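You operate a simulated robot arm through the tools that you are given. There is no shell and no other tool.

The job below is to be done with a simulated two-armed robot. You get a single attempt, and the scene is never put back.

TASK
Change the synthesizer from horn to organ, bright slider to HIGH, and latch the note B.
Fine: HOLD goes on before the key, one press; no other note is lit; leave the other controls alone.
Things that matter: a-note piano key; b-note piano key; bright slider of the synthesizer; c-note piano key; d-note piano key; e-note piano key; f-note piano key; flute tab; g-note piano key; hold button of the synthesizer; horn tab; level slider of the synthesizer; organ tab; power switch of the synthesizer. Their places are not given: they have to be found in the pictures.

It is judged by the outcome, as a careful person would: the job done as asked, and still so three seconds after it is handed in. It fails if anything else is knocked over, pushed out of place, dropped, spilled or broken.

THE ROBOT
Two 6-joint arms with fingered hands on one trunk that stands fixed in place. Base frame: the origin is at the foot of the trunk, x ahead of it, y to its left, z up. Readings come in mm, degrees, newtons and seconds.
The left shoulder is at [50, 170, 1010], the right one opposite. With the tool pointing down near the work surface each hand reaches from about 500 to 780 mm from the base axis, measured 20 degrees to its own side. Payload 3.5 kg a hand.
The TCP of each hand is the grasp point between the finger pads, 26 mm short of the fingertips. In the tool frame z runs along the fingers and y along their closing line. The gripper opens to 132 mm. The gripper's body begins 73 mm behind the TCP. The gripper is a hand of 3 fingers: y runs from the thumb to the fingers, the wrist lies at [0, 0, -234] in the tool frame, and closing takes about 1.5 s.
Orientation is that of the tool frame in the base frame, as [roll, pitch, yaw] about the fixed x, y, z axes, in that order (R = Rz(yaw) Ry(pitch) Rx(roll)). With the fingers straight down and closing along the base's y, the tool's x points along the base's -x, its y along +y and its z along -z.

THE INTERFACE
- The arms move only by the tool jog_arm. It takes "left_motion", "right_motion" or both (then of equal length, played together; a hand with none holds still); each is a list of rows, each a list of 7 numbers: the shift along the tool's x, y, z in m, then the turn, a rotation vector about the tool's x, y, z in degrees, then the opening, from 0 (shut) to 1 (fully open). In form: [[dx, dy, dz, rx, ry, rz, hand], ...]. A call has 1 to 20 rows; each row is the pose to reach, as a shift and turn from the pose commanded when the call began, along the tool's axes at that moment. Rows are played at 5 a second. More than 50 mm and 8.6 degrees between two rows, or a gripper value outside its range, and nothing of the call is played. A pose out of reach is approached as far as the arm can. The call stops where the force on the tool passes 40 N (or 10 N more than at its start, if that is more) or the arm is blocked; 0.2 s more then pass. The fingers move at their own pace (about 153 mm/s each) and stop on an object; they squeeze with about 31 N. The grip force told is the motor's: it shows also when the fingers shut on nothing. Time passes only in rows, and 0.2 s behind the last, so rows that repeat a pose let the fingers close. The reply holds the time, the measured pose of the TCP, the force on the tool along the base axes, the opening and the grip force, in the units named above and with some noise, with the torque about the TCP (base axes, N m) and any sound that the robot's microphone picked up.
- Cameras (640 x 400 px; columns grow to the right, rows downward): "scene" is now at [26.6, 38.1, 1601.5]; the picture's right is [0.51, -0.86, 0.00], its down [-0.64, -0.38, -0.67] and it looks along [0.57, 0.34, -0.75] (base axes); focal length 357 px, centre (320, 200). "left" rides on the left gripper at [-62, 3, -92] in its tool frame; the picture's right is [-0.05, -1.00, 0.00], its down [0.83, -0.04, -0.56] and it looks along [0.55, -0.03, 0.83] (tool axes); focal length 230 px, centre (320, 200). "right" rides on the right gripper at [62, 3, -92] in its tool frame; the picture's right is [-0.05, 1.00, 0.00], its down [-0.83, -0.04, -0.56] and it looks along [-0.55, -0.03, 0.83] (tool axes); focal length 230 px, centre (320, 200).
- grab_frame(camera): a new picture of that camera. The clock stands still meanwhile.
- slide_trunk(by): slides the trunk up (or, below 0, down) by that many mm; the arms and the scene camera ride with it, the base frame stays. It gives what a move gives, with no picture.
- preshape(shape, hand): the hand has 3 fingers and takes this shape, open, in about a second: jaw (thumb against the fingers, like two jaws); tri (thumb and two fingers); tip (a fingertip pinch); poke (one finger out to press); point (the index stretched); flat (the hand flat); cup (the hand cupped); fist (a fist). The gripper value then closes the fingers along that shape, each until it touches; the sizes above hold for jaw. It gives what a move gives, with no picture.
- aim_head(pan, tilt): turns the head with the scene camera to pan (to the left, within 86 degrees either way) and tilt (down, from -29 to 69), counted from straight ahead of the robot. It gives what a move gives.
- locate(camera, pixels): for up to 12 pixels [column, row] of the newest picture of that camera ("zoom" is the newest enlarged one), the place [x, y, z] in the base frame of the surface seen there, good to about 2 mm. The clock stands still meanwhile.
- zoom(camera, box): a new picture of the part [left, top, right, bottom] of that camera's present view, enlarged. The clock stands still meanwhile.
- finish_job(): hands the job in; it is judged then, once.

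Open the grippers and draw the arms clear of the work before you hand the job in, unless the task says otherwise.

The tools are called as a command line: name --argument value ..., lists and objects as JSON in quotes. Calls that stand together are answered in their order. jog_arm: Moves the arms, as the interface text tells. Its arguments: {"type":"object","properties":{"left_motion":{"type":"array","items":{"type":"array","items":{"type":"number"}}},"right_motion":{"type":"array","items":{"type":"array","items":{"type":"number"}}}},"required":[]} The other tools are called the same way: slide_trunk (by) slides the trunk up or down; preshape (shape, hand) gives the hand a shape; aim_head (pan, tilt) turns the head that bears the scene camera; grab_frame (camera) takes a picture; locate (camera, pixels) gives the place of the surface under pixels of a picture; zoom (camera, box) takes an enlarged picture of a part of a camera's view; finish_job () hands the job in.

At the start:

```text
clock: 0.0
left_position: [417.3, 523.4, 1144.3]
left_ee_rot: [179.9, 0.0, -180.0]
left_contact_force: [-0.5, 0.1, 0.2]
left_torque: [0.03, -0.02, 0.07]
left_grip_width: 132.2
left_finger_force: 0.2
left_shape: jaw
right_position: [634.8, 71.0, 1064.7]
right_ee_rot: [-180.0, -0.1, 180.0]
right_contact_force: [-0.2, 0.2, 0.5]
right_torque: [0.02, -0.05, -0.02]
right_grip_width: 131.9
right_finger_force: 0.0
right_shape: jaw
trunk travel left (down, up): [-625.0, 85.0]
head pan, tilt: [30.7, 48.3]
```

scene: 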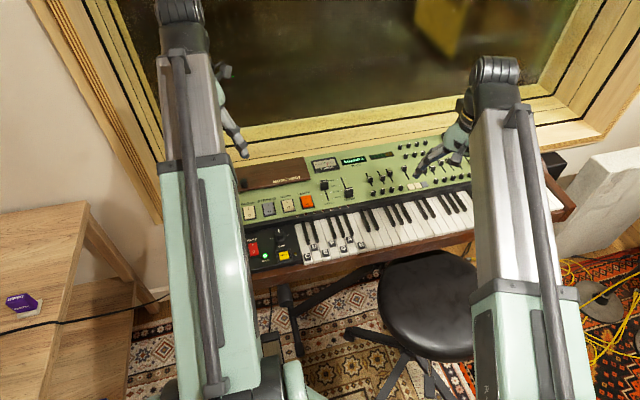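
right: 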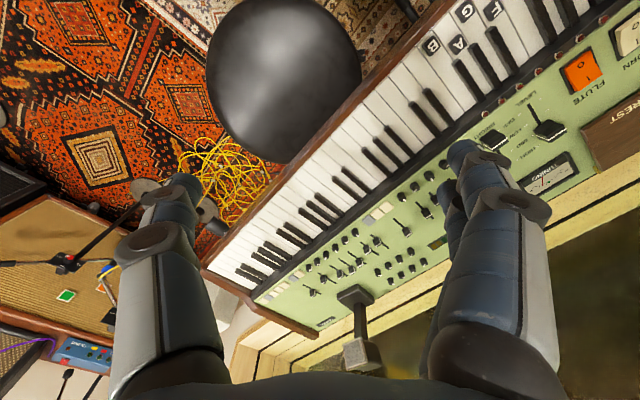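
left: 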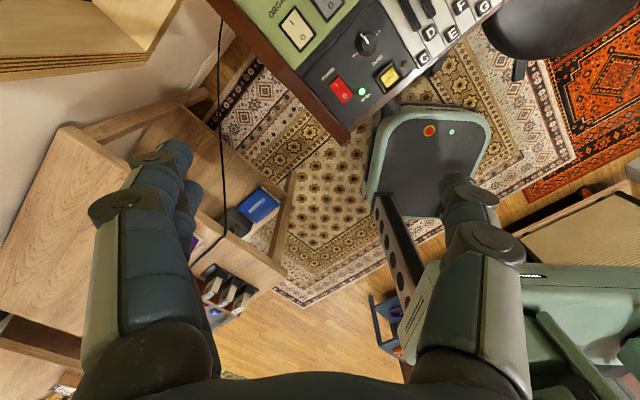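

The scene picture shows the synthesizer with tabs around (250-310, 205), sliders near (325,190) and (348,193), and the control block near (265,250). I zoom in on that part first.

zoom --camera "scene" --box '[225, 140, 385, 280]'

zoom --camera "left" --box '[220, 0, 520, 140]'

zoom --camera "right" --box '[400, 0, 640, 200]'

```text
2.86 times, centred on (305, 210) of scene
```

zoom: 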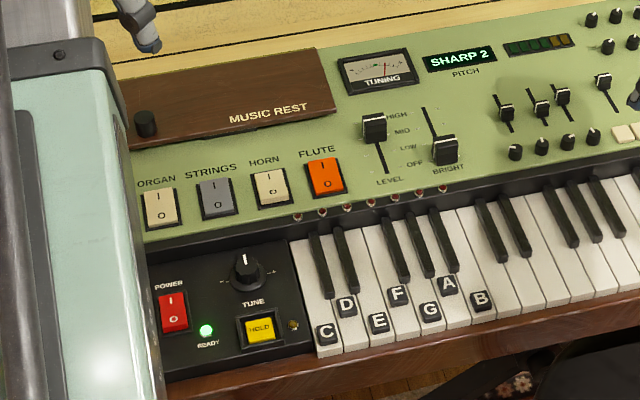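

```text
2.13 times, centred on (370, 70) of left
```

zoom: 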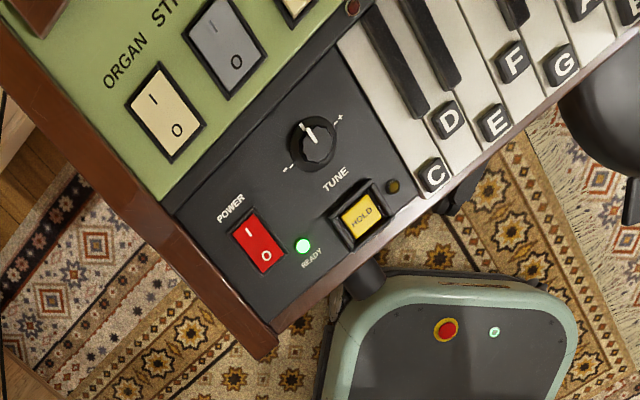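

```text
2.00 times, centred on (520, 100) of right
```

zoom: 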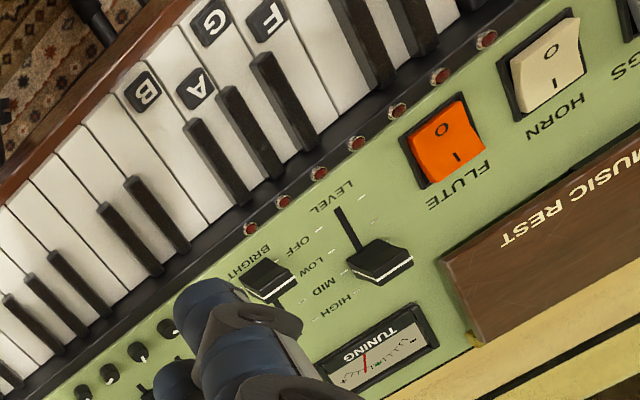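

The zooms show the labels and the controls. I take places for the tabs, sliders, hold button and keys from the scene zoom, after re-taking it as the newest enlarged picture.

zoom --camera "scene" --box '[225, 140, 385, 280]'

locate --camera "zoom" --pixels '[[156, 196], [164, 222], [266, 176], [274, 198], [444, 150], [375, 127], [260, 328], [170, 313], [328, 335], [481, 301], [448, 286], [247, 268]]'

locate --camera "zoom" --pixels '[[424, 110], [433, 135], [452, 165], [440, 175], [409, 118], [366, 120], [384, 170], [400, 240], [470, 235], [497, 310], [300, 240], [200, 365]]'

```text
2.86 times, centred on (305, 210) of scene
```

zoom: 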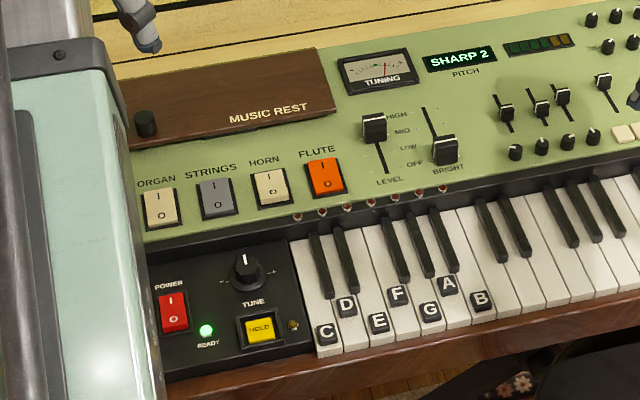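

```text
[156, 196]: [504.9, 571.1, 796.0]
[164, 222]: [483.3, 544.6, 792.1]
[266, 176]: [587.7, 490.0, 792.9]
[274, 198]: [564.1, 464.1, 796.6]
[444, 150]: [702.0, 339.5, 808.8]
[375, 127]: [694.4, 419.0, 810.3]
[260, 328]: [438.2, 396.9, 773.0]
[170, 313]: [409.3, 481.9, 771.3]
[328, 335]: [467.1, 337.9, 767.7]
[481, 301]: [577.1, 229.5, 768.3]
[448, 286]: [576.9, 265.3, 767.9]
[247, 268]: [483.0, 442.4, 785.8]
```

```text
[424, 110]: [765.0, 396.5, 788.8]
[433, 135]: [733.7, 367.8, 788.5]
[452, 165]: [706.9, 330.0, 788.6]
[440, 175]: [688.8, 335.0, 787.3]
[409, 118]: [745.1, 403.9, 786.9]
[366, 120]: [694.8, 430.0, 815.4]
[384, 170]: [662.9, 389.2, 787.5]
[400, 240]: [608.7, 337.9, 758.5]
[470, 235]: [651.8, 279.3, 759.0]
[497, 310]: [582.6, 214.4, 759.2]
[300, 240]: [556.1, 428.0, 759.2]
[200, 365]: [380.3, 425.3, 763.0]
```

The tabs read: organ I-side high at z 796 and O-side at 792 (off), horn the other way round (on). B is at about (577, 230, 768), HOLD at (438, 397, 773) and the bright knob at (702, 340, 809). I shape the left hand to poke and look at where the finger lies.

preshape --hand "left" --shape "poke"

grab_frame --camera "left"

grab_frame --camera "scene"

```text
clock: 0.9
left_position: [417.0, 523.6, 1144.7]
left_ee_rot: [180.0, 0.0, 179.9]
left_contact_force: [0.0, 0.2, -0.4]
left_torque: [-0.02, 0.0, 0.02]
left_grip_width: 0.0
left_finger_force: 0.1
left_shape: poke
right_position: [634.9, 71.8, 1064.5]
right_ee_rot: [-180.0, 0.1, 179.9]
right_contact_force: [0.2, -0.3, -0.1]
right_torque: [0.0, -0.03, -0.01]
right_grip_width: 132.0
right_finger_force: 0.0
right_shape: jaw
trunk travel left (down, up): [-625.0, 85.0]
head pan, tilt: [30.7, 48.3]
```

```text
taken
```

left: 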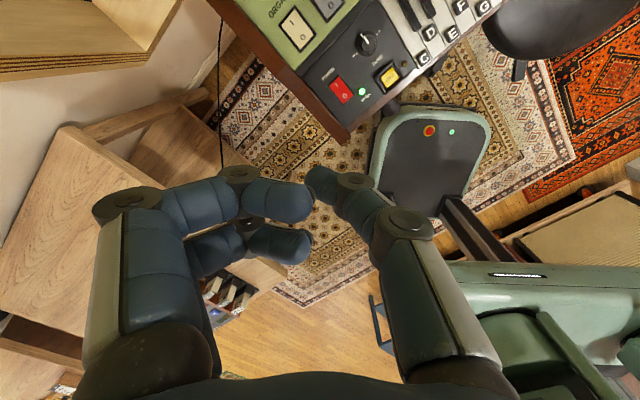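

```text
taken
```

scene: 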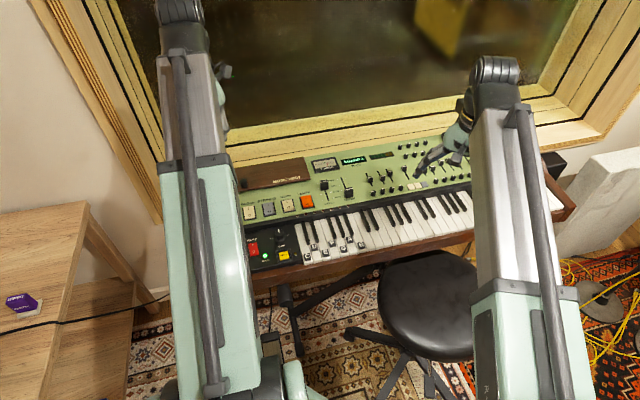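

The left picture shows the fingers partly curled, with tips near (318,178), (275,200) and (280,245). I locate those points and zoom for a closer look.

locate --camera "left" --pixels '[[318, 178], [340, 183], [375, 210], [405, 225], [300, 200], [260, 198], [235, 178], [190, 205], [290, 245], [260, 240], [215, 245], [130, 200]]'

zoom --camera "left" --box '[80, 140, 520, 400]'

```text
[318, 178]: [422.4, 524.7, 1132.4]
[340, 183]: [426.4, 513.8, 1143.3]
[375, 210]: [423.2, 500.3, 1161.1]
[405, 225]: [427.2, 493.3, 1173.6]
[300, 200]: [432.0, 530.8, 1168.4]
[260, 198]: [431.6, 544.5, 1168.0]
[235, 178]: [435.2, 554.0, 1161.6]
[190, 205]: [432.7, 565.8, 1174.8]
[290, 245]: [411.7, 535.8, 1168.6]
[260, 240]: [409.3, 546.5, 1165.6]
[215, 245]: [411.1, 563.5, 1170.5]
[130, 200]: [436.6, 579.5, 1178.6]
```

```text
1.45 times, centred on (300, 270) of left
```

zoom: 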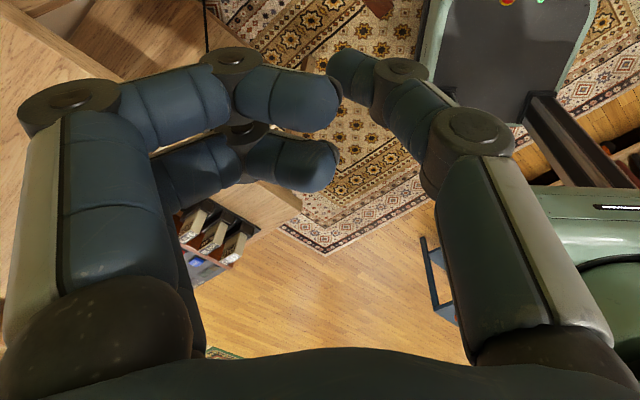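

The thumb is the poking finger: its tip is almost under the TCP, with the other two fingers curled about 40 mm higher on the +y side. I check how the "point" shape compares.

preshape --hand "left" --shape "point"

zoom --camera "left" --box '[0, 0, 640, 400]'

locate --camera "left" --pixels '[[318, 178], [200, 150], [150, 180], [180, 200], [200, 250], [260, 240], [405, 225], [375, 210], [120, 200], [180, 150], [190, 170], [300, 245]]'

```text
clock: 1.8
left_position: [418.0, 523.4, 1144.2]
left_ee_rot: [180.0, 0.0, 179.9]
left_contact_force: [0.2, -0.9, -0.2]
left_torque: [-0.03, 0.03, 0.0]
left_grip_width: 0.0
left_finger_force: 0.1
left_shape: point
right_position: [634.1, 72.5, 1063.8]
right_ee_rot: [-180.0, 0.0, -180.0]
right_contact_force: [0.0, -0.1, 0.5]
right_torque: [0.0, -0.02, 0.02]
right_grip_width: 131.8
right_finger_force: 0.1
right_shape: jaw
trunk travel left (down, up): [-625.0, 85.0]
head pan, tilt: [30.7, 48.3]
```

```text
1.00 times, centred on (320, 200) of left (not enlarged: the box is as wide or as high as the picture)
```

zoom: 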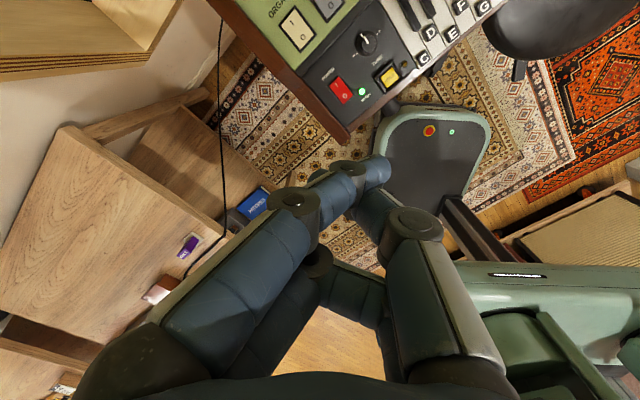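

```text
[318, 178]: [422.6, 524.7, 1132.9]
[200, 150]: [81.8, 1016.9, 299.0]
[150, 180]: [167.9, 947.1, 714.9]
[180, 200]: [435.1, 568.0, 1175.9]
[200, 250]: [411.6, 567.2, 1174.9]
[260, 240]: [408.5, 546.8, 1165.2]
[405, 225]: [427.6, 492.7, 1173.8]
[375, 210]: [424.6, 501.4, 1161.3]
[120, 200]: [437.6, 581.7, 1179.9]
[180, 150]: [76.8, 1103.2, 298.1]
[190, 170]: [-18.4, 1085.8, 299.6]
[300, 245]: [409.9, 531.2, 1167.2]
```

The point shape slants sideways, so I return to poke. Meanwhile I locate the music rest, track ends, labels, and the key edges in a fresh zoom.

preshape --hand "left" --shape "poke"

zoom --camera "scene" --box '[300, 160, 364, 200]'

locate --camera "zoom" --pixels '[[100, 100], [175, 215], [260, 180], [290, 200], [310, 260], [500, 100], [450, 300], [480, 330], [440, 270], [350, 100], [405, 130], [370, 200]]'

```text
clock: 2.7
left_position: [417.7, 523.0, 1142.9]
left_ee_rot: [-180.0, 0.0, 180.0]
left_contact_force: [-0.5, -0.1, 0.1]
left_torque: [0.02, 0.0, 0.01]
left_grip_width: 0.1
left_finger_force: 0.0
left_shape: poke
right_position: [634.4, 71.1, 1064.2]
right_ee_rot: [-180.0, 0.0, -180.0]
right_contact_force: [-0.5, -0.2, -0.1]
right_torque: [0.02, 0.0, -0.02]
right_grip_width: 131.8
right_finger_force: 0.1
right_shape: jaw
trunk travel left (down, up): [-625.0, 85.0]
head pan, tilt: [30.7, 48.3]
```

```text
10.00 times, centred on (332, 180) of scene
```

zoom: 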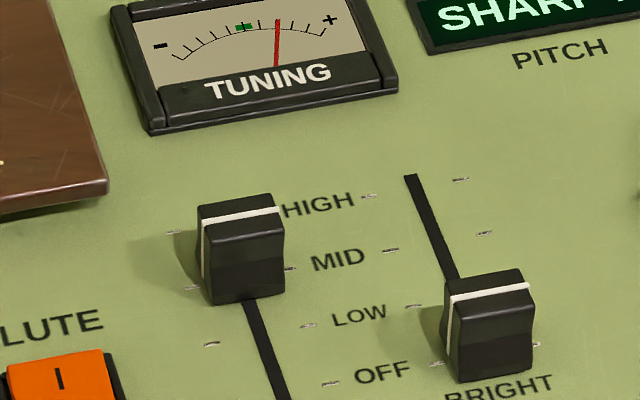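

```text
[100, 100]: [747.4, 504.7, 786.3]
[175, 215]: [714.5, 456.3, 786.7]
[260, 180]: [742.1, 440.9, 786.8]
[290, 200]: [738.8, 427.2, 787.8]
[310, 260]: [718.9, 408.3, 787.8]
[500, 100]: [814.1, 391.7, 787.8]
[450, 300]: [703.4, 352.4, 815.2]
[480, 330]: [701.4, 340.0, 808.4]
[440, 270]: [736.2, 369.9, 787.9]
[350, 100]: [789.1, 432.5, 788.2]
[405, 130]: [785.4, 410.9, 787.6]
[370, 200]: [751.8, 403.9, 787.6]
```

The enlarged view shows the tick marks for HIGH/MID/LOW/OFF at both sides of the bright track, with track top end at (410,177). I locate the ticks and track ends precisely.

locate --camera "zoom" --pixels '[[370, 197], [391, 250], [414, 306], [436, 364], [460, 179], [485, 233], [537, 345], [410, 177], [450, 275], [488, 292], [450, 330], [500, 375]]'

locate --camera "zoom" --pixels '[[240, 215], [250, 305], [285, 398], [204, 250], [245, 280], [90, 185], [60, 375], [50, 150], [174, 232], [192, 287], [211, 344], [520, 276]]'

```text
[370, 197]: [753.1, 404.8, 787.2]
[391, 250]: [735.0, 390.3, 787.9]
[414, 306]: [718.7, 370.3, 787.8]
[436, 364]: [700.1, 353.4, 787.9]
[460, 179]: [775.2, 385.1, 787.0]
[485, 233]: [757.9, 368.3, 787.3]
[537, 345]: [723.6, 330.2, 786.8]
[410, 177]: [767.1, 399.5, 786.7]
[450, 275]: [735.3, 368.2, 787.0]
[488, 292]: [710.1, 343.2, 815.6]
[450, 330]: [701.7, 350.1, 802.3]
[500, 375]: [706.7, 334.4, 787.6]
```

```text
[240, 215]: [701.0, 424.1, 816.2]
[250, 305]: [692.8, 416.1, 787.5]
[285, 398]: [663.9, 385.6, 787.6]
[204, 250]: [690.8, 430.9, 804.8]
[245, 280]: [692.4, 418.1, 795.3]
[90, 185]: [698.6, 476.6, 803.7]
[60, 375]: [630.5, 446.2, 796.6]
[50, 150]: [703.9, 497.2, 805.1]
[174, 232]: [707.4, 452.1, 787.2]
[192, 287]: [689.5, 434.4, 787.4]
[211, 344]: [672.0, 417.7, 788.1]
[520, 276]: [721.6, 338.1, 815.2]
```

The bright knob's pointer sits at OFF (v along the track ≈742), and HIGH lies at about (764, 395). Now I zoom closely on the tabs and on the hold/key region.

zoom --camera "scene" --box '[254, 175, 318, 215]'

locate --camera "zoom" --pixels '[[148, 182], [156, 228], [300, 150], [305, 195], [475, 130], [485, 175], [360, 160], [370, 205], [150, 205], [125, 185], [175, 180], [160, 250]]'

zoom --camera "scene" --box '[236, 170, 300, 210]'

```text
10.00 times, centred on (286, 195) of scene
```

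zoom: 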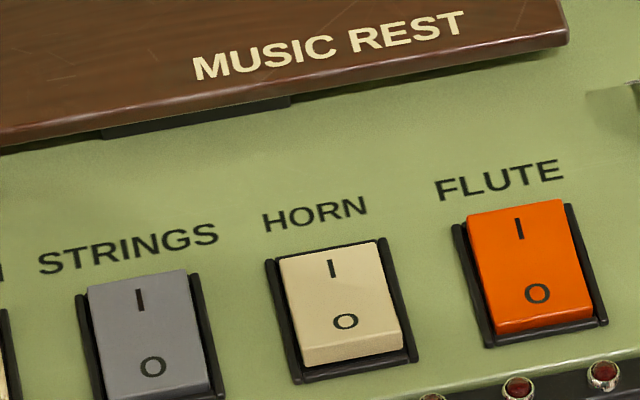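

```text
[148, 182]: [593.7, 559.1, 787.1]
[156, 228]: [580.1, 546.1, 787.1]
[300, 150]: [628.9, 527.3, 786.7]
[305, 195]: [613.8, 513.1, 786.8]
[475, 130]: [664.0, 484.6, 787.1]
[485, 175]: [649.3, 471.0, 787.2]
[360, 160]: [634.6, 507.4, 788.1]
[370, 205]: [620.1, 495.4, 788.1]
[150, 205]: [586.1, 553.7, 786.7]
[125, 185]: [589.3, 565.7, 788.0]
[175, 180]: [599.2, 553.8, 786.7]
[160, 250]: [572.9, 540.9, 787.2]
```

```text
10.00 times, centred on (268, 190) of scene
```

zoom: 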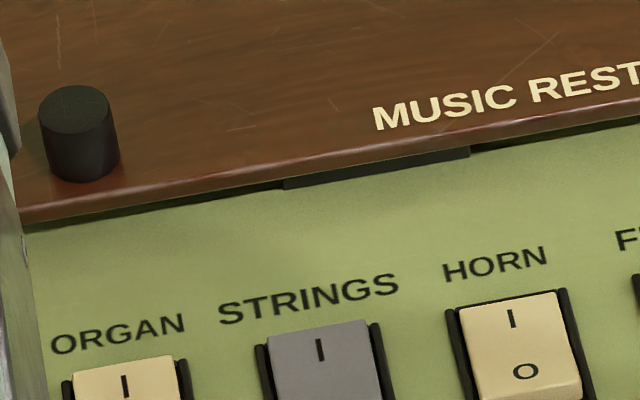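

I shift the zoom down a bit so the tabs sit whole in view, and compare the rocker tilts.

zoom --camera "scene" --box '[236, 188, 316, 238]'

zoom --camera "scene" --box '[236, 190, 276, 215]'

zoom --camera "scene" --box '[276, 186, 316, 211]'

```text
8.00 times, centred on (276, 213) of scene
```

zoom: 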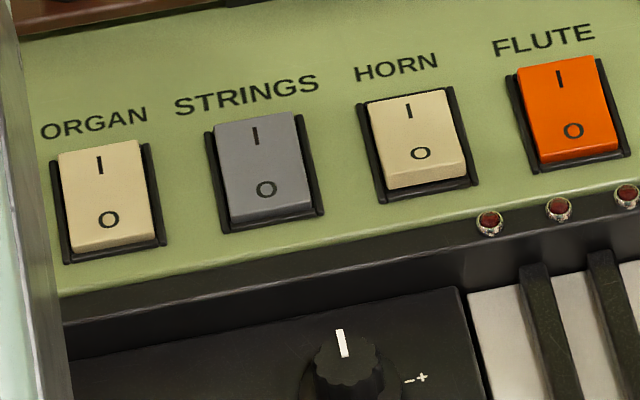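

```text
16.00 times, centred on (256, 202) of scene
```

zoom: 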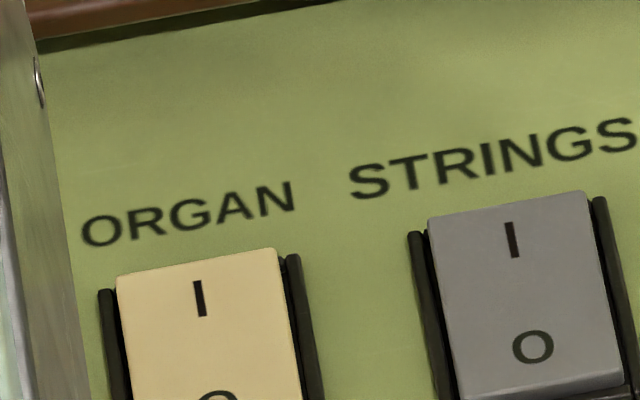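

```text
16.00 times, centred on (296, 198) of scene
```

zoom: 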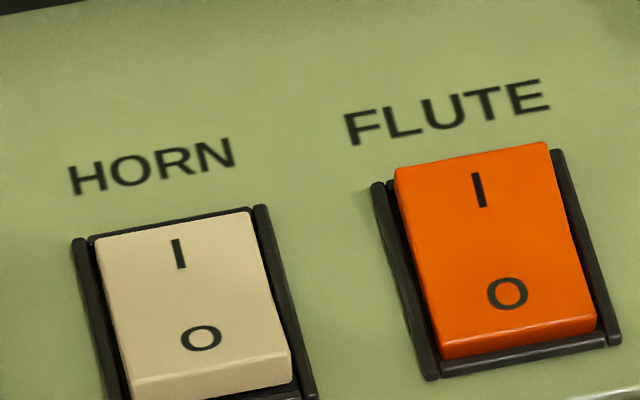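

Horn is clearly the only one tipped to I; organ, strings and flute sit at O. I locate points on horn here, then re-zoom for organ.

locate --camera "zoom" --pixels '[[178, 253], [200, 338], [105, 245], [250, 220], [130, 370], [285, 350], [215, 360], [188, 296], [170, 215], [480, 190], [508, 294], [495, 330]]'

zoom --camera "scene" --box '[236, 188, 316, 238]'

locate --camera "zoom" --pixels '[[100, 165], [108, 220], [62, 158], [138, 142], [75, 248], [150, 235], [97, 152], [265, 189], [255, 135], [420, 153], [424, 165], [340, 345]]'

```text
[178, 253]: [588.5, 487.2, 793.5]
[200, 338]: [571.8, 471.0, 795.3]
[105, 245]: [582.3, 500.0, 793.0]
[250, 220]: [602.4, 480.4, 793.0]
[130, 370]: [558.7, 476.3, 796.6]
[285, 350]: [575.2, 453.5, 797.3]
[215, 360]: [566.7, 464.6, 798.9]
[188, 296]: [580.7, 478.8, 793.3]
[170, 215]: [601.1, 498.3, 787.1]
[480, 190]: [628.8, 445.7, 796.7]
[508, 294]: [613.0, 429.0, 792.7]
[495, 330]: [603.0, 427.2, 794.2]
```

```text
8.00 times, centred on (276, 213) of scene
```

zoom: 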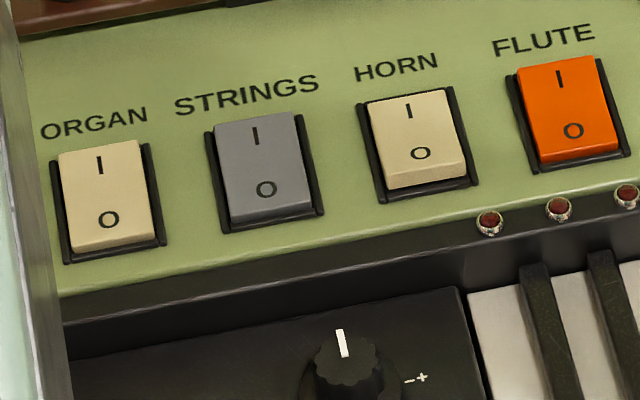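

```text
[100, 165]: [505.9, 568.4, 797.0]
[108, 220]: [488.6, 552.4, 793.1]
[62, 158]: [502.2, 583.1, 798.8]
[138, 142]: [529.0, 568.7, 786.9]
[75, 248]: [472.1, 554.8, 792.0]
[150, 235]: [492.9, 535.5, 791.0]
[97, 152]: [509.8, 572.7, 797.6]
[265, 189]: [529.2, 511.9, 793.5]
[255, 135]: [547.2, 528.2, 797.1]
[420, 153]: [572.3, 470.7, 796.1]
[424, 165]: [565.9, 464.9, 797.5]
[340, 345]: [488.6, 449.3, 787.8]
```

Organ's I end is at (506, 568, 797) and horn's O end at (572, 471, 796). I move the left hand over the organ tab, turned about 45° so its closing line runs along the keyboard, staying high.

jog_arm --left_motion '[[-0.015, 0.008, 0.03, 0, 0, -7.6, 1], [-0.03, 0.016, 0.06, 0, 0, -15.2, 1], [-0.045, 0.024, 0.09, 0, 0, -22.8, 1], [-0.06, 0.031, 0.12, 0, 0, -30.4, 1], [-0.075, 0.039, 0.15, 0, 0, -38, 1], [-0.089, 0.047, 0.19, 0, 0, -45.5, 1], [-0.089, 0.047, 0.19, 0, 0, -45.5, 1]]'

grab_frame --camera "left"

grab_frame --camera "scene"

```text
clock: 4.3
left_position: [505.5, 567.4, 950.7]
left_ee_rot: [-180.0, 0.0, -134.4]
left_contact_force: [0.2, -0.4, 0.8]
left_torque: [-0.04, -0.04, 0.01]
left_grip_width: 0.1
left_finger_force: 0.1
left_shape: poke
right_position: [635.8, 72.0, 1064.1]
right_ee_rot: [-180.0, 0.0, -180.0]
right_contact_force: [0.4, 0.2, 0.3]
right_torque: [-0.01, -0.01, 0.04]
right_grip_width: 132.0
right_finger_force: 0.0
right_shape: jaw
trunk travel left (down, up): [-625.0, 85.0]
head pan, tilt: [30.7, 48.3]
```

```text
taken
```

left: 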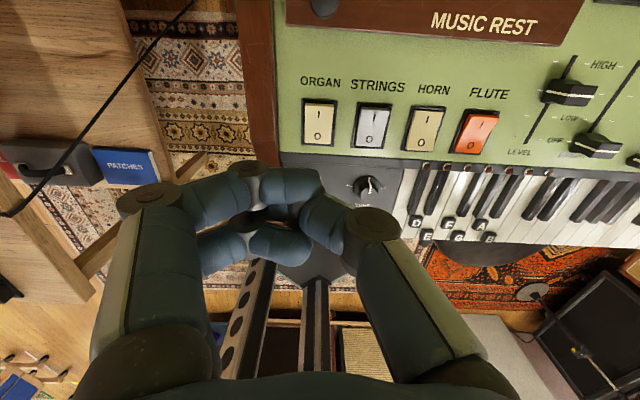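

```text
taken
```

scene: 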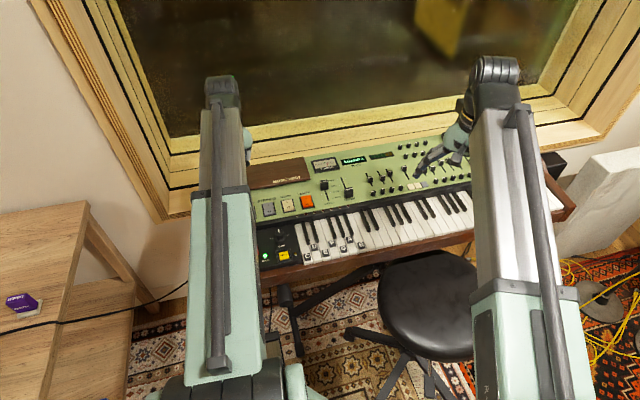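

The left picture now shows the thumb and fingers near (290,200) in a different curl than before. I zoom in to see what the opening value did.

zoom --camera "left" --box '[100, 140, 500, 390]'

locate --camera "left" --pixels '[[325, 215], [315, 205], [345, 215], [370, 225], [300, 185], [250, 170], [280, 245], [240, 245], [320, 235], [335, 195], [310, 225], [290, 210]]'

```text
1.60 times, centred on (300, 265) of left
```

zoom: 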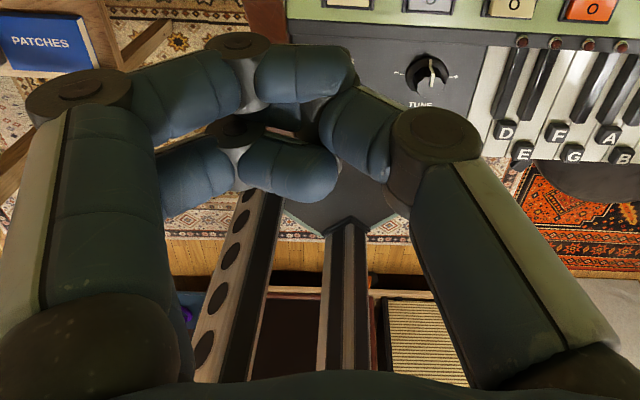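

```text
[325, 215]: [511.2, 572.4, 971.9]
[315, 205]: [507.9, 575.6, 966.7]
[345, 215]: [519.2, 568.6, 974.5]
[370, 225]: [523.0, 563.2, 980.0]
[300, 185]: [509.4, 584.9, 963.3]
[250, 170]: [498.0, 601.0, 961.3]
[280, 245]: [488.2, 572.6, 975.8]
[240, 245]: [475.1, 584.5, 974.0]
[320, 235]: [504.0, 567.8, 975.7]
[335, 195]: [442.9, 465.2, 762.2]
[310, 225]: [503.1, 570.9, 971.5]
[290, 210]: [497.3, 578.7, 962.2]
```

With value 1 the thumb curled in, so I test value 0 in place, high above the panel, to see if the poke finger straightens.

jog_arm --left_motion '[[0, 0, 0, 0, 0, 0, 0], [0, 0, 0, 0, 0, 0, 0], [0, 0, 0, 0, 0, 0, 0], [0, 0, 0, 0, 0, 0, 0], [0, 0, 0, 0, 0, 0, 0]]'

zoom --camera "left" --box '[100, 140, 500, 390]'

```text
clock: 5.5
left_position: [505.8, 568.3, 950.5]
left_ee_rot: [180.0, 0.0, -134.5]
left_contact_force: [-0.3, -0.7, -0.7]
left_torque: [-0.02, 0.0, 0.06]
left_grip_width: 0.2
left_finger_force: 0.1
left_shape: poke
right_position: [633.9, 71.5, 1062.8]
right_ee_rot: [179.9, 0.0, -179.9]
right_contact_force: [0.0, 0.0, -0.1]
right_torque: [0.0, -0.04, 0.01]
right_grip_width: 132.0
right_finger_force: 0.0
right_shape: jaw
trunk travel left (down, up): [-625.0, 85.0]
head pan, tilt: [30.7, 48.3]
```

```text
1.60 times, centred on (300, 265) of left
```

zoom: 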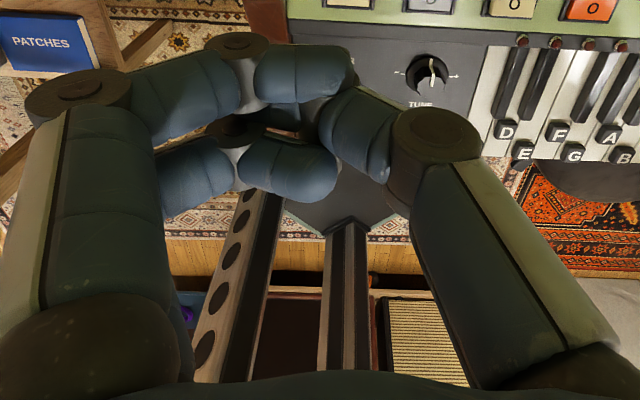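

Value 0 made no difference, so the fingers may have tangled coming back from "point". I open to jaw and reshape to poke from there, then look.

preshape --hand "left" --shape "jaw"

preshape --hand "left" --shape "poke"

zoom --camera "left" --box '[100, 140, 500, 390]'

```text
clock: 6.4
left_position: [506.3, 568.9, 951.4]
left_ee_rot: [179.9, 0.1, -134.4]
left_contact_force: [0.1, -0.1, -0.3]
left_torque: [0.0, 0.01, 0.02]
left_grip_width: 132.0
left_finger_force: 0.1
left_shape: jaw
right_position: [634.5, 71.2, 1063.7]
right_ee_rot: [180.0, 0.1, -179.9]
right_contact_force: [0.1, 0.6, -0.4]
right_torque: [0.04, 0.0, 0.03]
right_grip_width: 132.0
right_finger_force: 0.1
right_shape: jaw
trunk travel left (down, up): [-625.0, 85.0]
head pan, tilt: [30.7, 48.3]
```

```text
clock: 7.3
left_position: [506.8, 568.0, 949.9]
left_ee_rot: [-180.0, 0.0, -134.5]
left_contact_force: [-0.7, -0.2, 0.9]
left_torque: [-0.01, -0.01, 0.02]
left_grip_width: 0.2
left_finger_force: 0.1
left_shape: poke
right_position: [634.5, 70.7, 1064.5]
right_ee_rot: [-180.0, 0.0, -180.0]
right_contact_force: [-0.4, 0.9, -0.5]
right_torque: [-0.01, -0.01, -0.02]
right_grip_width: 131.9
right_finger_force: 0.1
right_shape: jaw
trunk travel left (down, up): [-625.0, 85.0]
head pan, tilt: [30.7, 48.3]
```

```text
1.60 times, centred on (300, 265) of left
```

zoom: 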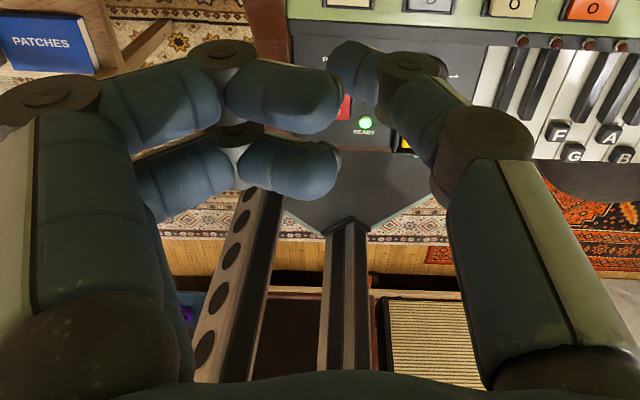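

Now the thumb is stretched out properly, tip near (350,65) in the zoom. I test opening value 1 in place to see whether the pose keeps.

jog_arm --left_motion '[[0, 0, 0, 0, 0, 0, 1], [0, 0, 0, 0, 0, 0, 1], [0, 0, 0, 0, 0, 0, 1], [0, 0, 0, 0, 0, 0, 1]]'

grab_frame --camera "left"

zoom --camera "left" --box '[100, 140, 500, 390]'

locate --camera "zoom" --pixels '[[345, 60], [360, 75], [370, 95], [405, 70], [430, 110], [485, 140], [330, 90], [320, 170], [290, 85], [225, 60], [340, 50], [345, 90]]'

```text
clock: 8.3
left_position: [506.0, 567.7, 951.1]
left_ee_rot: [179.9, 0.0, -134.5]
left_contact_force: [0.2, -0.3, -0.2]
left_torque: [-0.01, -0.01, 0.01]
left_grip_width: 0.2
left_finger_force: 0.0
left_shape: poke
right_position: [635.6, 71.0, 1064.6]
right_ee_rot: [-180.0, 0.0, 179.9]
right_contact_force: [0.5, 0.1, -0.1]
right_torque: [0.0, -0.02, 0.0]
right_grip_width: 132.0
right_finger_force: 0.1
right_shape: jaw
trunk travel left (down, up): [-625.0, 85.0]
head pan, tilt: [30.7, 48.3]
```

```text
taken
```

left: 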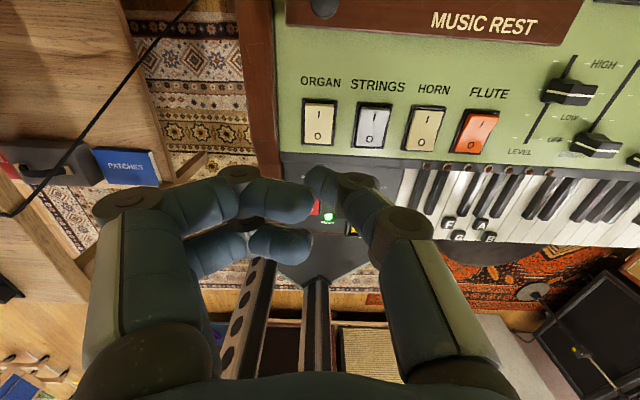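

```text
1.60 times, centred on (300, 265) of left
```

zoom: 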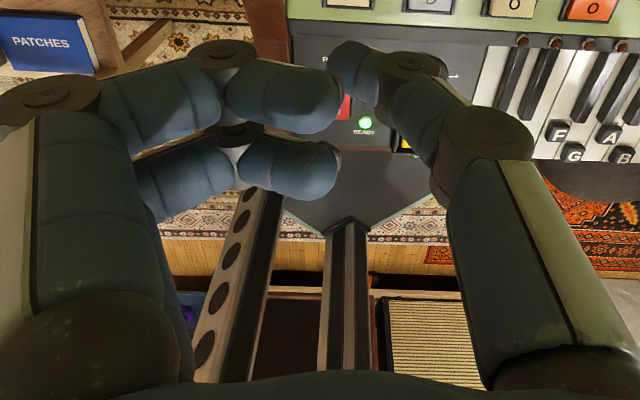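

```text
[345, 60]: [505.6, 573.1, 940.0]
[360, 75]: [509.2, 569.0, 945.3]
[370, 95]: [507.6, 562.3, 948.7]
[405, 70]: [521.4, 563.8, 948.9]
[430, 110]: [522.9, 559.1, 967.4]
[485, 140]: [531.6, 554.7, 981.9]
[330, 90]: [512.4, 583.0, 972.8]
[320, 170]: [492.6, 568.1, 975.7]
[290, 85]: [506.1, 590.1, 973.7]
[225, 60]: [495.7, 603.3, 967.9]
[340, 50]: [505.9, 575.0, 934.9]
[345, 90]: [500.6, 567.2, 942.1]
```

Value 1 keeps the poke shape; the thumb tip is roughly beneath the TCP at (506, 568). I lower it to about 10 mm above the organ tab's I end.

jog_arm --left_motion '[[-0.001, 0, 0.04, 0, 0, 0, 1], [-0.002, 0, 0.08, 0, 0, 0, 1], [-0.002, 0, 0.105, 0, 0, 0, 1], [-0.002, 0, 0.117, 0, 0, 0, 1], [-0.002, 0, 0.117, 0, 0, 0, 1]]'

grab_frame --camera "left"

zoom --camera "left" --box '[200, 60, 440, 210]'

grab_frame --camera "scene"

```text
clock: 9.5
left_position: [507.4, 573.0, 836.3]
left_ee_rot: [-179.9, 0.0, -134.5]
left_contact_force: [-0.1, -0.1, -0.2]
left_torque: [0.01, -0.01, -0.05]
left_grip_width: 0.2
left_finger_force: 0.0
left_shape: poke
right_position: [634.2, 71.9, 1063.6]
right_ee_rot: [-179.9, 0.0, -180.0]
right_contact_force: [-0.1, -0.4, -0.3]
right_torque: [0.01, 0.01, 0.01]
right_grip_width: 131.9
right_finger_force: 0.0
right_shape: jaw
trunk travel left (down, up): [-625.0, 85.0]
head pan, tilt: [30.7, 48.3]
```

```text
taken
```

left: 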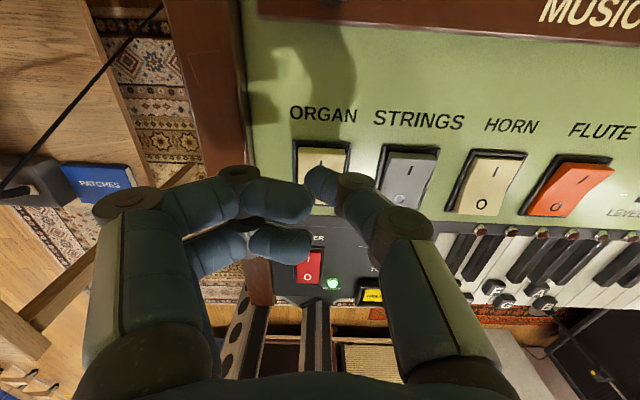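

```text
2.67 times, centred on (320, 135) of left
```

zoom: 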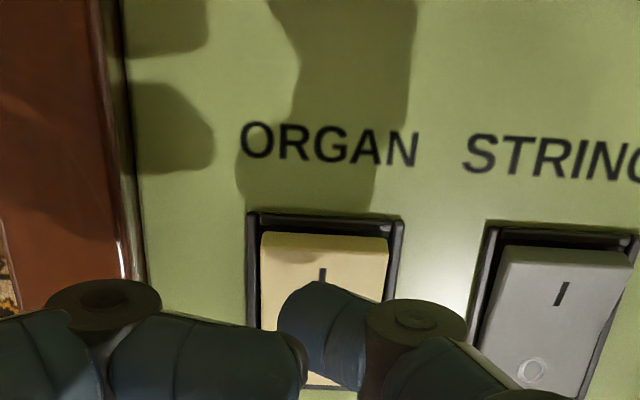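

```text
taken
```

scene: 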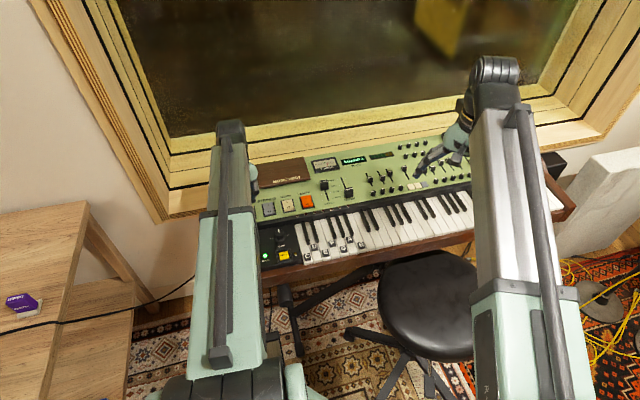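

The tip hovers over the organ tab just below the "I" at zoom (322,275). I locate tab and finger points in this view to check the aim.

locate --camera "zoom" --pixels '[[322, 272], [325, 245], [275, 300], [380, 260], [320, 287], [310, 300], [330, 320], [265, 240], [385, 245], [290, 300], [340, 350], [305, 380]]'

```text
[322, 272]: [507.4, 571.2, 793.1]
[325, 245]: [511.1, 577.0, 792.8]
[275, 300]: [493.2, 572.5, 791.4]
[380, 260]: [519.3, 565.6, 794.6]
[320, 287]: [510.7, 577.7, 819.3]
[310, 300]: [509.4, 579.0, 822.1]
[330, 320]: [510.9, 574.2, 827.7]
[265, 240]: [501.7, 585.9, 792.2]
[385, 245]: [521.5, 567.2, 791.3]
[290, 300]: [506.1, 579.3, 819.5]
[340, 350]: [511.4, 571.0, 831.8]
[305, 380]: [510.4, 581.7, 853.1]
```

Tip and the "I" mark line up (tip near (506, 572), I at (507, 571)). I press straight down in small steps.

jog_arm --left_motion '[[0, 0, 0.008, 0, 0, 0, 1], [0, 0, 0.011, 0, 0, 0, 1], [0, 0, 0.013, 0, 0, 0, 1], [0, 0, 0.015, 0, 0, 0, 1], [0, 0, 0.017, 0, 0, 0, 1]]'

zoom --camera "left" --box '[200, 60, 440, 210]'

```text
clock: 10.7
left_position: [507.6, 568.6, 820.3]
left_ee_rot: [180.0, 0.1, -134.5]
left_contact_force: [-0.8, 0.1, 0.9]
left_torque: [0.01, -0.01, 0.04]
left_grip_width: 0.0
left_finger_force: 0.0
left_shape: poke
right_position: [634.0, 71.7, 1064.3]
right_ee_rot: [-179.9, 0.0, 180.0]
right_contact_force: [-0.5, 0.2, -0.8]
right_torque: [-0.01, 0.01, -0.01]
right_grip_width: 131.8
right_finger_force: 0.1
right_shape: jaw
trunk travel left (down, up): [-625.0, 85.0]
head pan, tilt: [30.7, 48.3]
```

```text
2.67 times, centred on (320, 135) of left
```

zoom: 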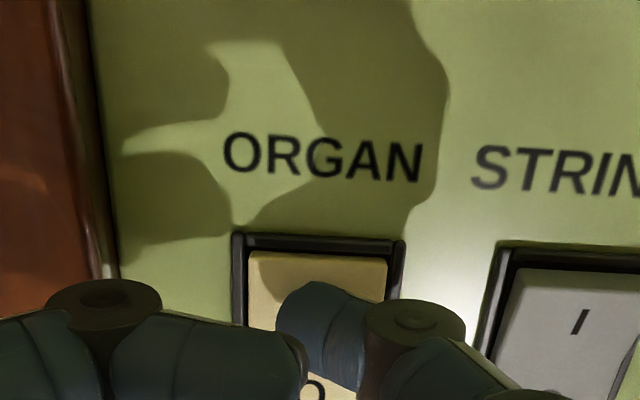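

No contact force yet (0.9 N). I continue downward with 2 mm steps and a small count, watching the force.

jog_arm --left_motion '[[0, 0, 0.002, 0, 0, 0, 1], [0, 0, 0.004, 0, 0, 0, 1], [0, 0, 0.005, 0, 0, 0, 1]]'

zoom --camera "left" --box '[200, 60, 440, 210]'

locate --camera "zoom" --pixels '[[315, 288], [290, 310], [320, 270], [265, 300], [335, 330], [315, 255]]'

```text
clock: 11.5
left_position: [509.3, 568.9, 817.6]
left_ee_rot: [-180.0, 0.3, -134.6]
left_contact_force: [6.1, -5.3, 32.5]
left_torque: [-0.13, 0.01, 0.03]
left_grip_width: 0.1
left_finger_force: 0.1
left_shape: poke
right_position: [632.4, 68.8, 1064.1]
right_ee_rot: [179.9, 0.0, 179.9]
right_contact_force: [-0.3, -0.2, -0.2]
right_torque: [0.0, 0.02, -0.01]
right_grip_width: 131.9
right_finger_force: 0.1
right_shape: jaw
trunk travel left (down, up): [-625.0, 85.0]
head pan, tilt: [30.7, 48.3]
```

```text
2.67 times, centred on (320, 135) of left
```

zoom: 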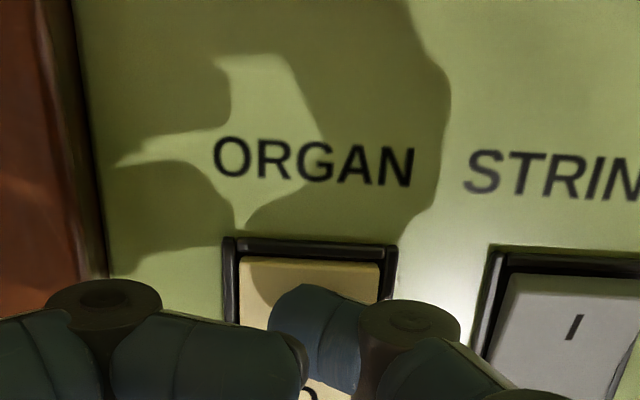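

```text
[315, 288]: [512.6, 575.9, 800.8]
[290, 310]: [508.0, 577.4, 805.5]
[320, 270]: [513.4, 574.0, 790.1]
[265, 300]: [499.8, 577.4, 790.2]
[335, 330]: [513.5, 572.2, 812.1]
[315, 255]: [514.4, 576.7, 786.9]
```

Force reached 32 N and the tab's far end reads z≈790, so it has likely tipped. I lift off and check the tab.

jog_arm --left_motion '[[0, 0, -0.02, 0, 0, 0, 1], [0, 0, -0.06, 0, 0, 0, 1], [0, 0, -0.1, 0, 0, 0, 1], [0, 0, -0.11, 0, 0, 0, 1]]'

zoom --camera "left" --box '[260, 60, 580, 260]'

zoom --camera "scene" --box '[236, 188, 316, 238]'

```text
clock: 12.5
left_position: [507.3, 572.8, 923.4]
left_ee_rot: [180.0, 0.1, -134.5]
left_contact_force: [0.2, -0.1, -0.2]
left_torque: [0.0, -0.02, 0.03]
left_grip_width: 0.1
left_finger_force: 0.0
left_shape: poke
right_position: [634.5, 72.3, 1064.2]
right_ee_rot: [-179.9, 0.0, -179.9]
right_contact_force: [-0.2, 0.0, -0.6]
right_torque: [0.06, 0.0, 0.02]
right_grip_width: 131.7
right_finger_force: 0.1
right_shape: jaw
trunk travel left (down, up): [-625.0, 85.0]
head pan, tilt: [30.7, 48.3]
```

```text
2.00 times, centred on (420, 160) of left
```

zoom: 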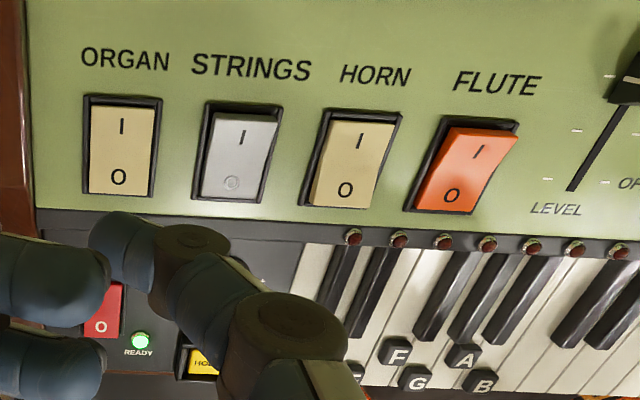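

```text
8.00 times, centred on (276, 213) of scene
```

zoom: 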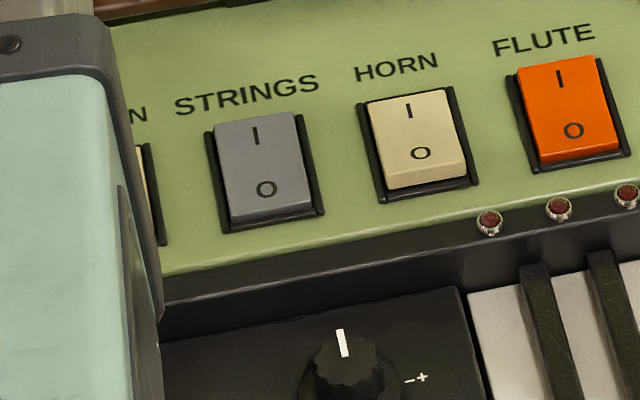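

Organ now looks different from strings in the left view. I locate I and O ends of organ, strings and horn in that picture (via a fresh left frame).

zoom --camera "left" --box '[280, 90, 400, 165]'

locate --camera "zoom" --pixels '[[115, 85], [115, 130], [112, 240], [110, 265], [442, 105], [440, 150], [415, 255], [410, 275]]'

zoom --camera "left" --box '[400, 90, 520, 165]'

locate --camera "zoom" --pixels '[[210, 105], [205, 140], [165, 270], [160, 290], [530, 130], [520, 170], [450, 290], [440, 320]]'

```text
5.33 times, centred on (340, 128) of left
```

zoom: 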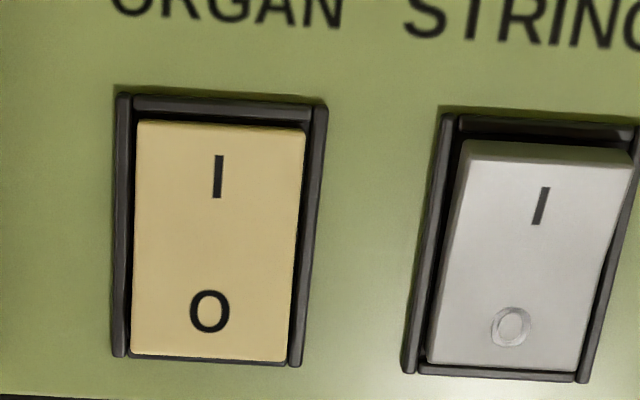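

```text
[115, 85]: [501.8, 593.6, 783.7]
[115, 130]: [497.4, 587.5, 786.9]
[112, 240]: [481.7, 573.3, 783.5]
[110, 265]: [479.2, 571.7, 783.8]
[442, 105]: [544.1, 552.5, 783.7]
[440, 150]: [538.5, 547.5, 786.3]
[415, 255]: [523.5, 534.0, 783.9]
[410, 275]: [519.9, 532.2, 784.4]
```

```text
5.33 times, centred on (460, 128) of left
```

zoom: 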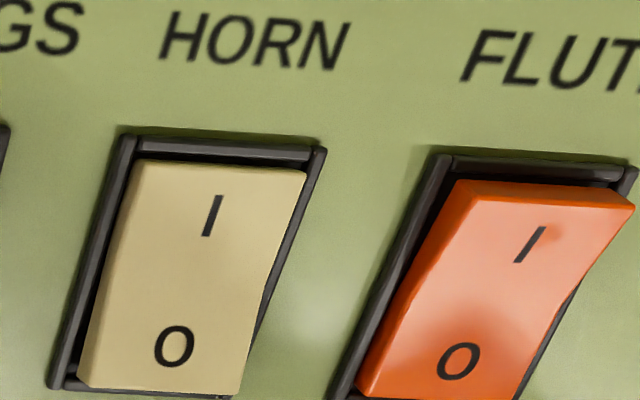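

```text
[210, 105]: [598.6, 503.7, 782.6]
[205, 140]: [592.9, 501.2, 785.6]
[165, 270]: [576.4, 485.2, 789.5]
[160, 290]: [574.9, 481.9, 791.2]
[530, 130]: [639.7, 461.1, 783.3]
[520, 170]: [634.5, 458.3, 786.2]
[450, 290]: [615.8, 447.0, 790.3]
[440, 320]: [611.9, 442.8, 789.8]
```

Organ now tips to I like horn does, and horn is still at I, so it must be switched off by hand. I travel along the keyboard to above horn's O end at (570, 469).

jog_arm --left_motion '[[0.007, -0.03, 0, 0, 0, 0, 1], [0.014, -0.06, 0, 0, 0, 0, 1], [0.021, -0.09, 0, 0, 0, 0, 1], [0.0285, -0.1164, 0, 0, 0, 0, 1], [0.0285, -0.1164, 0.04, 0, 0, 0, 1], [0.0285, -0.1164, 0.08, 0, 0, 0, 1], [0.0285, -0.1164, 0.085, 0, 0, 0, 1], [0.0285, -0.1164, 0.085, 0, 0, 0, 1]]'

grab_frame --camera "left"

zoom --camera "left" --box '[200, 60, 440, 210]'

zoom --camera "scene" --box '[236, 170, 316, 220]'

```text
clock: 14.3
left_position: [572.7, 469.3, 836.2]
left_ee_rot: [-179.9, -0.1, -134.5]
left_contact_force: [-0.6, 0.5, 0.2]
left_torque: [0.0, 0.0, 0.01]
left_grip_width: 0.1
left_finger_force: 0.1
left_shape: poke
right_position: [634.7, 71.3, 1064.5]
right_ee_rot: [179.9, 0.0, 180.0]
right_contact_force: [-0.2, -0.2, 0.3]
right_torque: [-0.05, -0.01, 0.01]
right_grip_width: 132.2
right_finger_force: 0.1
right_shape: jaw
trunk travel left (down, up): [-625.0, 85.0]
head pan, tilt: [30.7, 48.3]
```

```text
taken
```

left: 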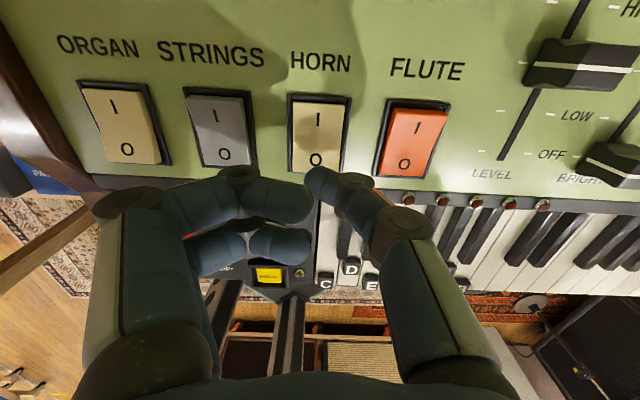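

```text
2.67 times, centred on (320, 135) of left
```

zoom: 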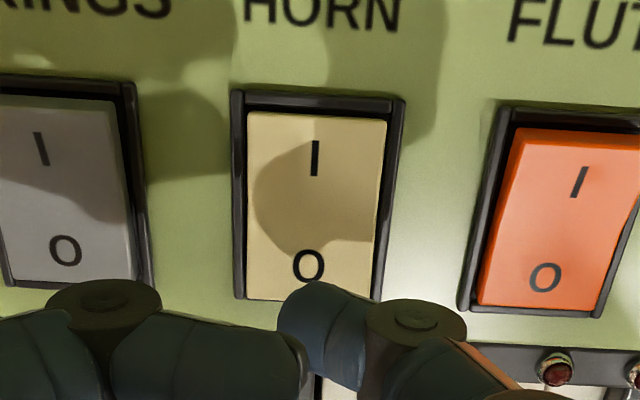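

```text
8.00 times, centred on (276, 195) of scene
```

zoom: 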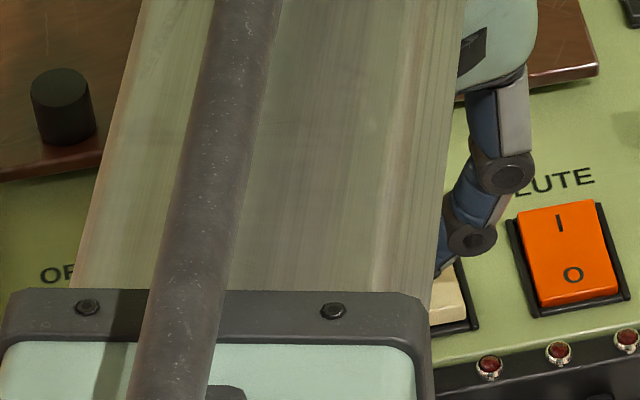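

The tip sits just before horn's "O" (308,265 in zoom), the same relation as for the organ press. I press straight down in small steps.

jog_arm --left_motion '[[0, 0, 0.009, 0, 0, 0, 1], [0, 0, 0.013, 0, 0, 0, 1], [0, 0, 0.015, 0, 0, 0, 1], [0, 0, 0.017, 0, 0, 0, 1], [0, 0, 0.019, 0, 0, 0, 1]]'

zoom --camera "left" --box '[200, 60, 440, 210]'

```text
clock: 15.5
left_position: [571.3, 470.2, 820.3]
left_ee_rot: [180.0, 0.0, -134.5]
left_contact_force: [0.2, -0.3, 0.8]
left_torque: [0.01, 0.01, -0.01]
left_grip_width: 0.0
left_finger_force: 0.1
left_shape: poke
right_position: [635.0, 72.7, 1064.6]
right_ee_rot: [-180.0, 0.0, -179.9]
right_contact_force: [-0.2, 0.8, 0.2]
right_torque: [0.01, 0.01, 0.02]
right_grip_width: 131.8
right_finger_force: 0.1
right_shape: jaw
trunk travel left (down, up): [-625.0, 85.0]
head pan, tilt: [30.7, 48.3]
```

```text
2.67 times, centred on (320, 135) of left
```

zoom: 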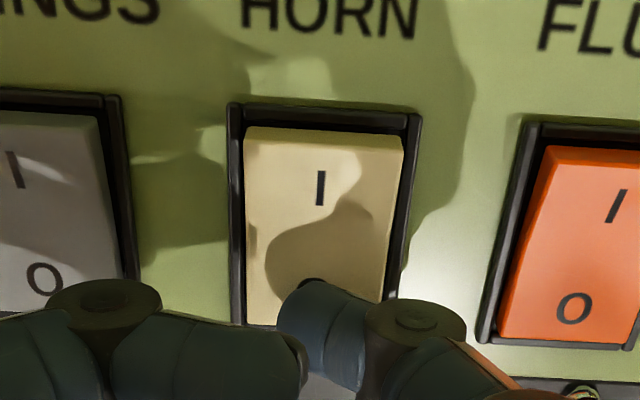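

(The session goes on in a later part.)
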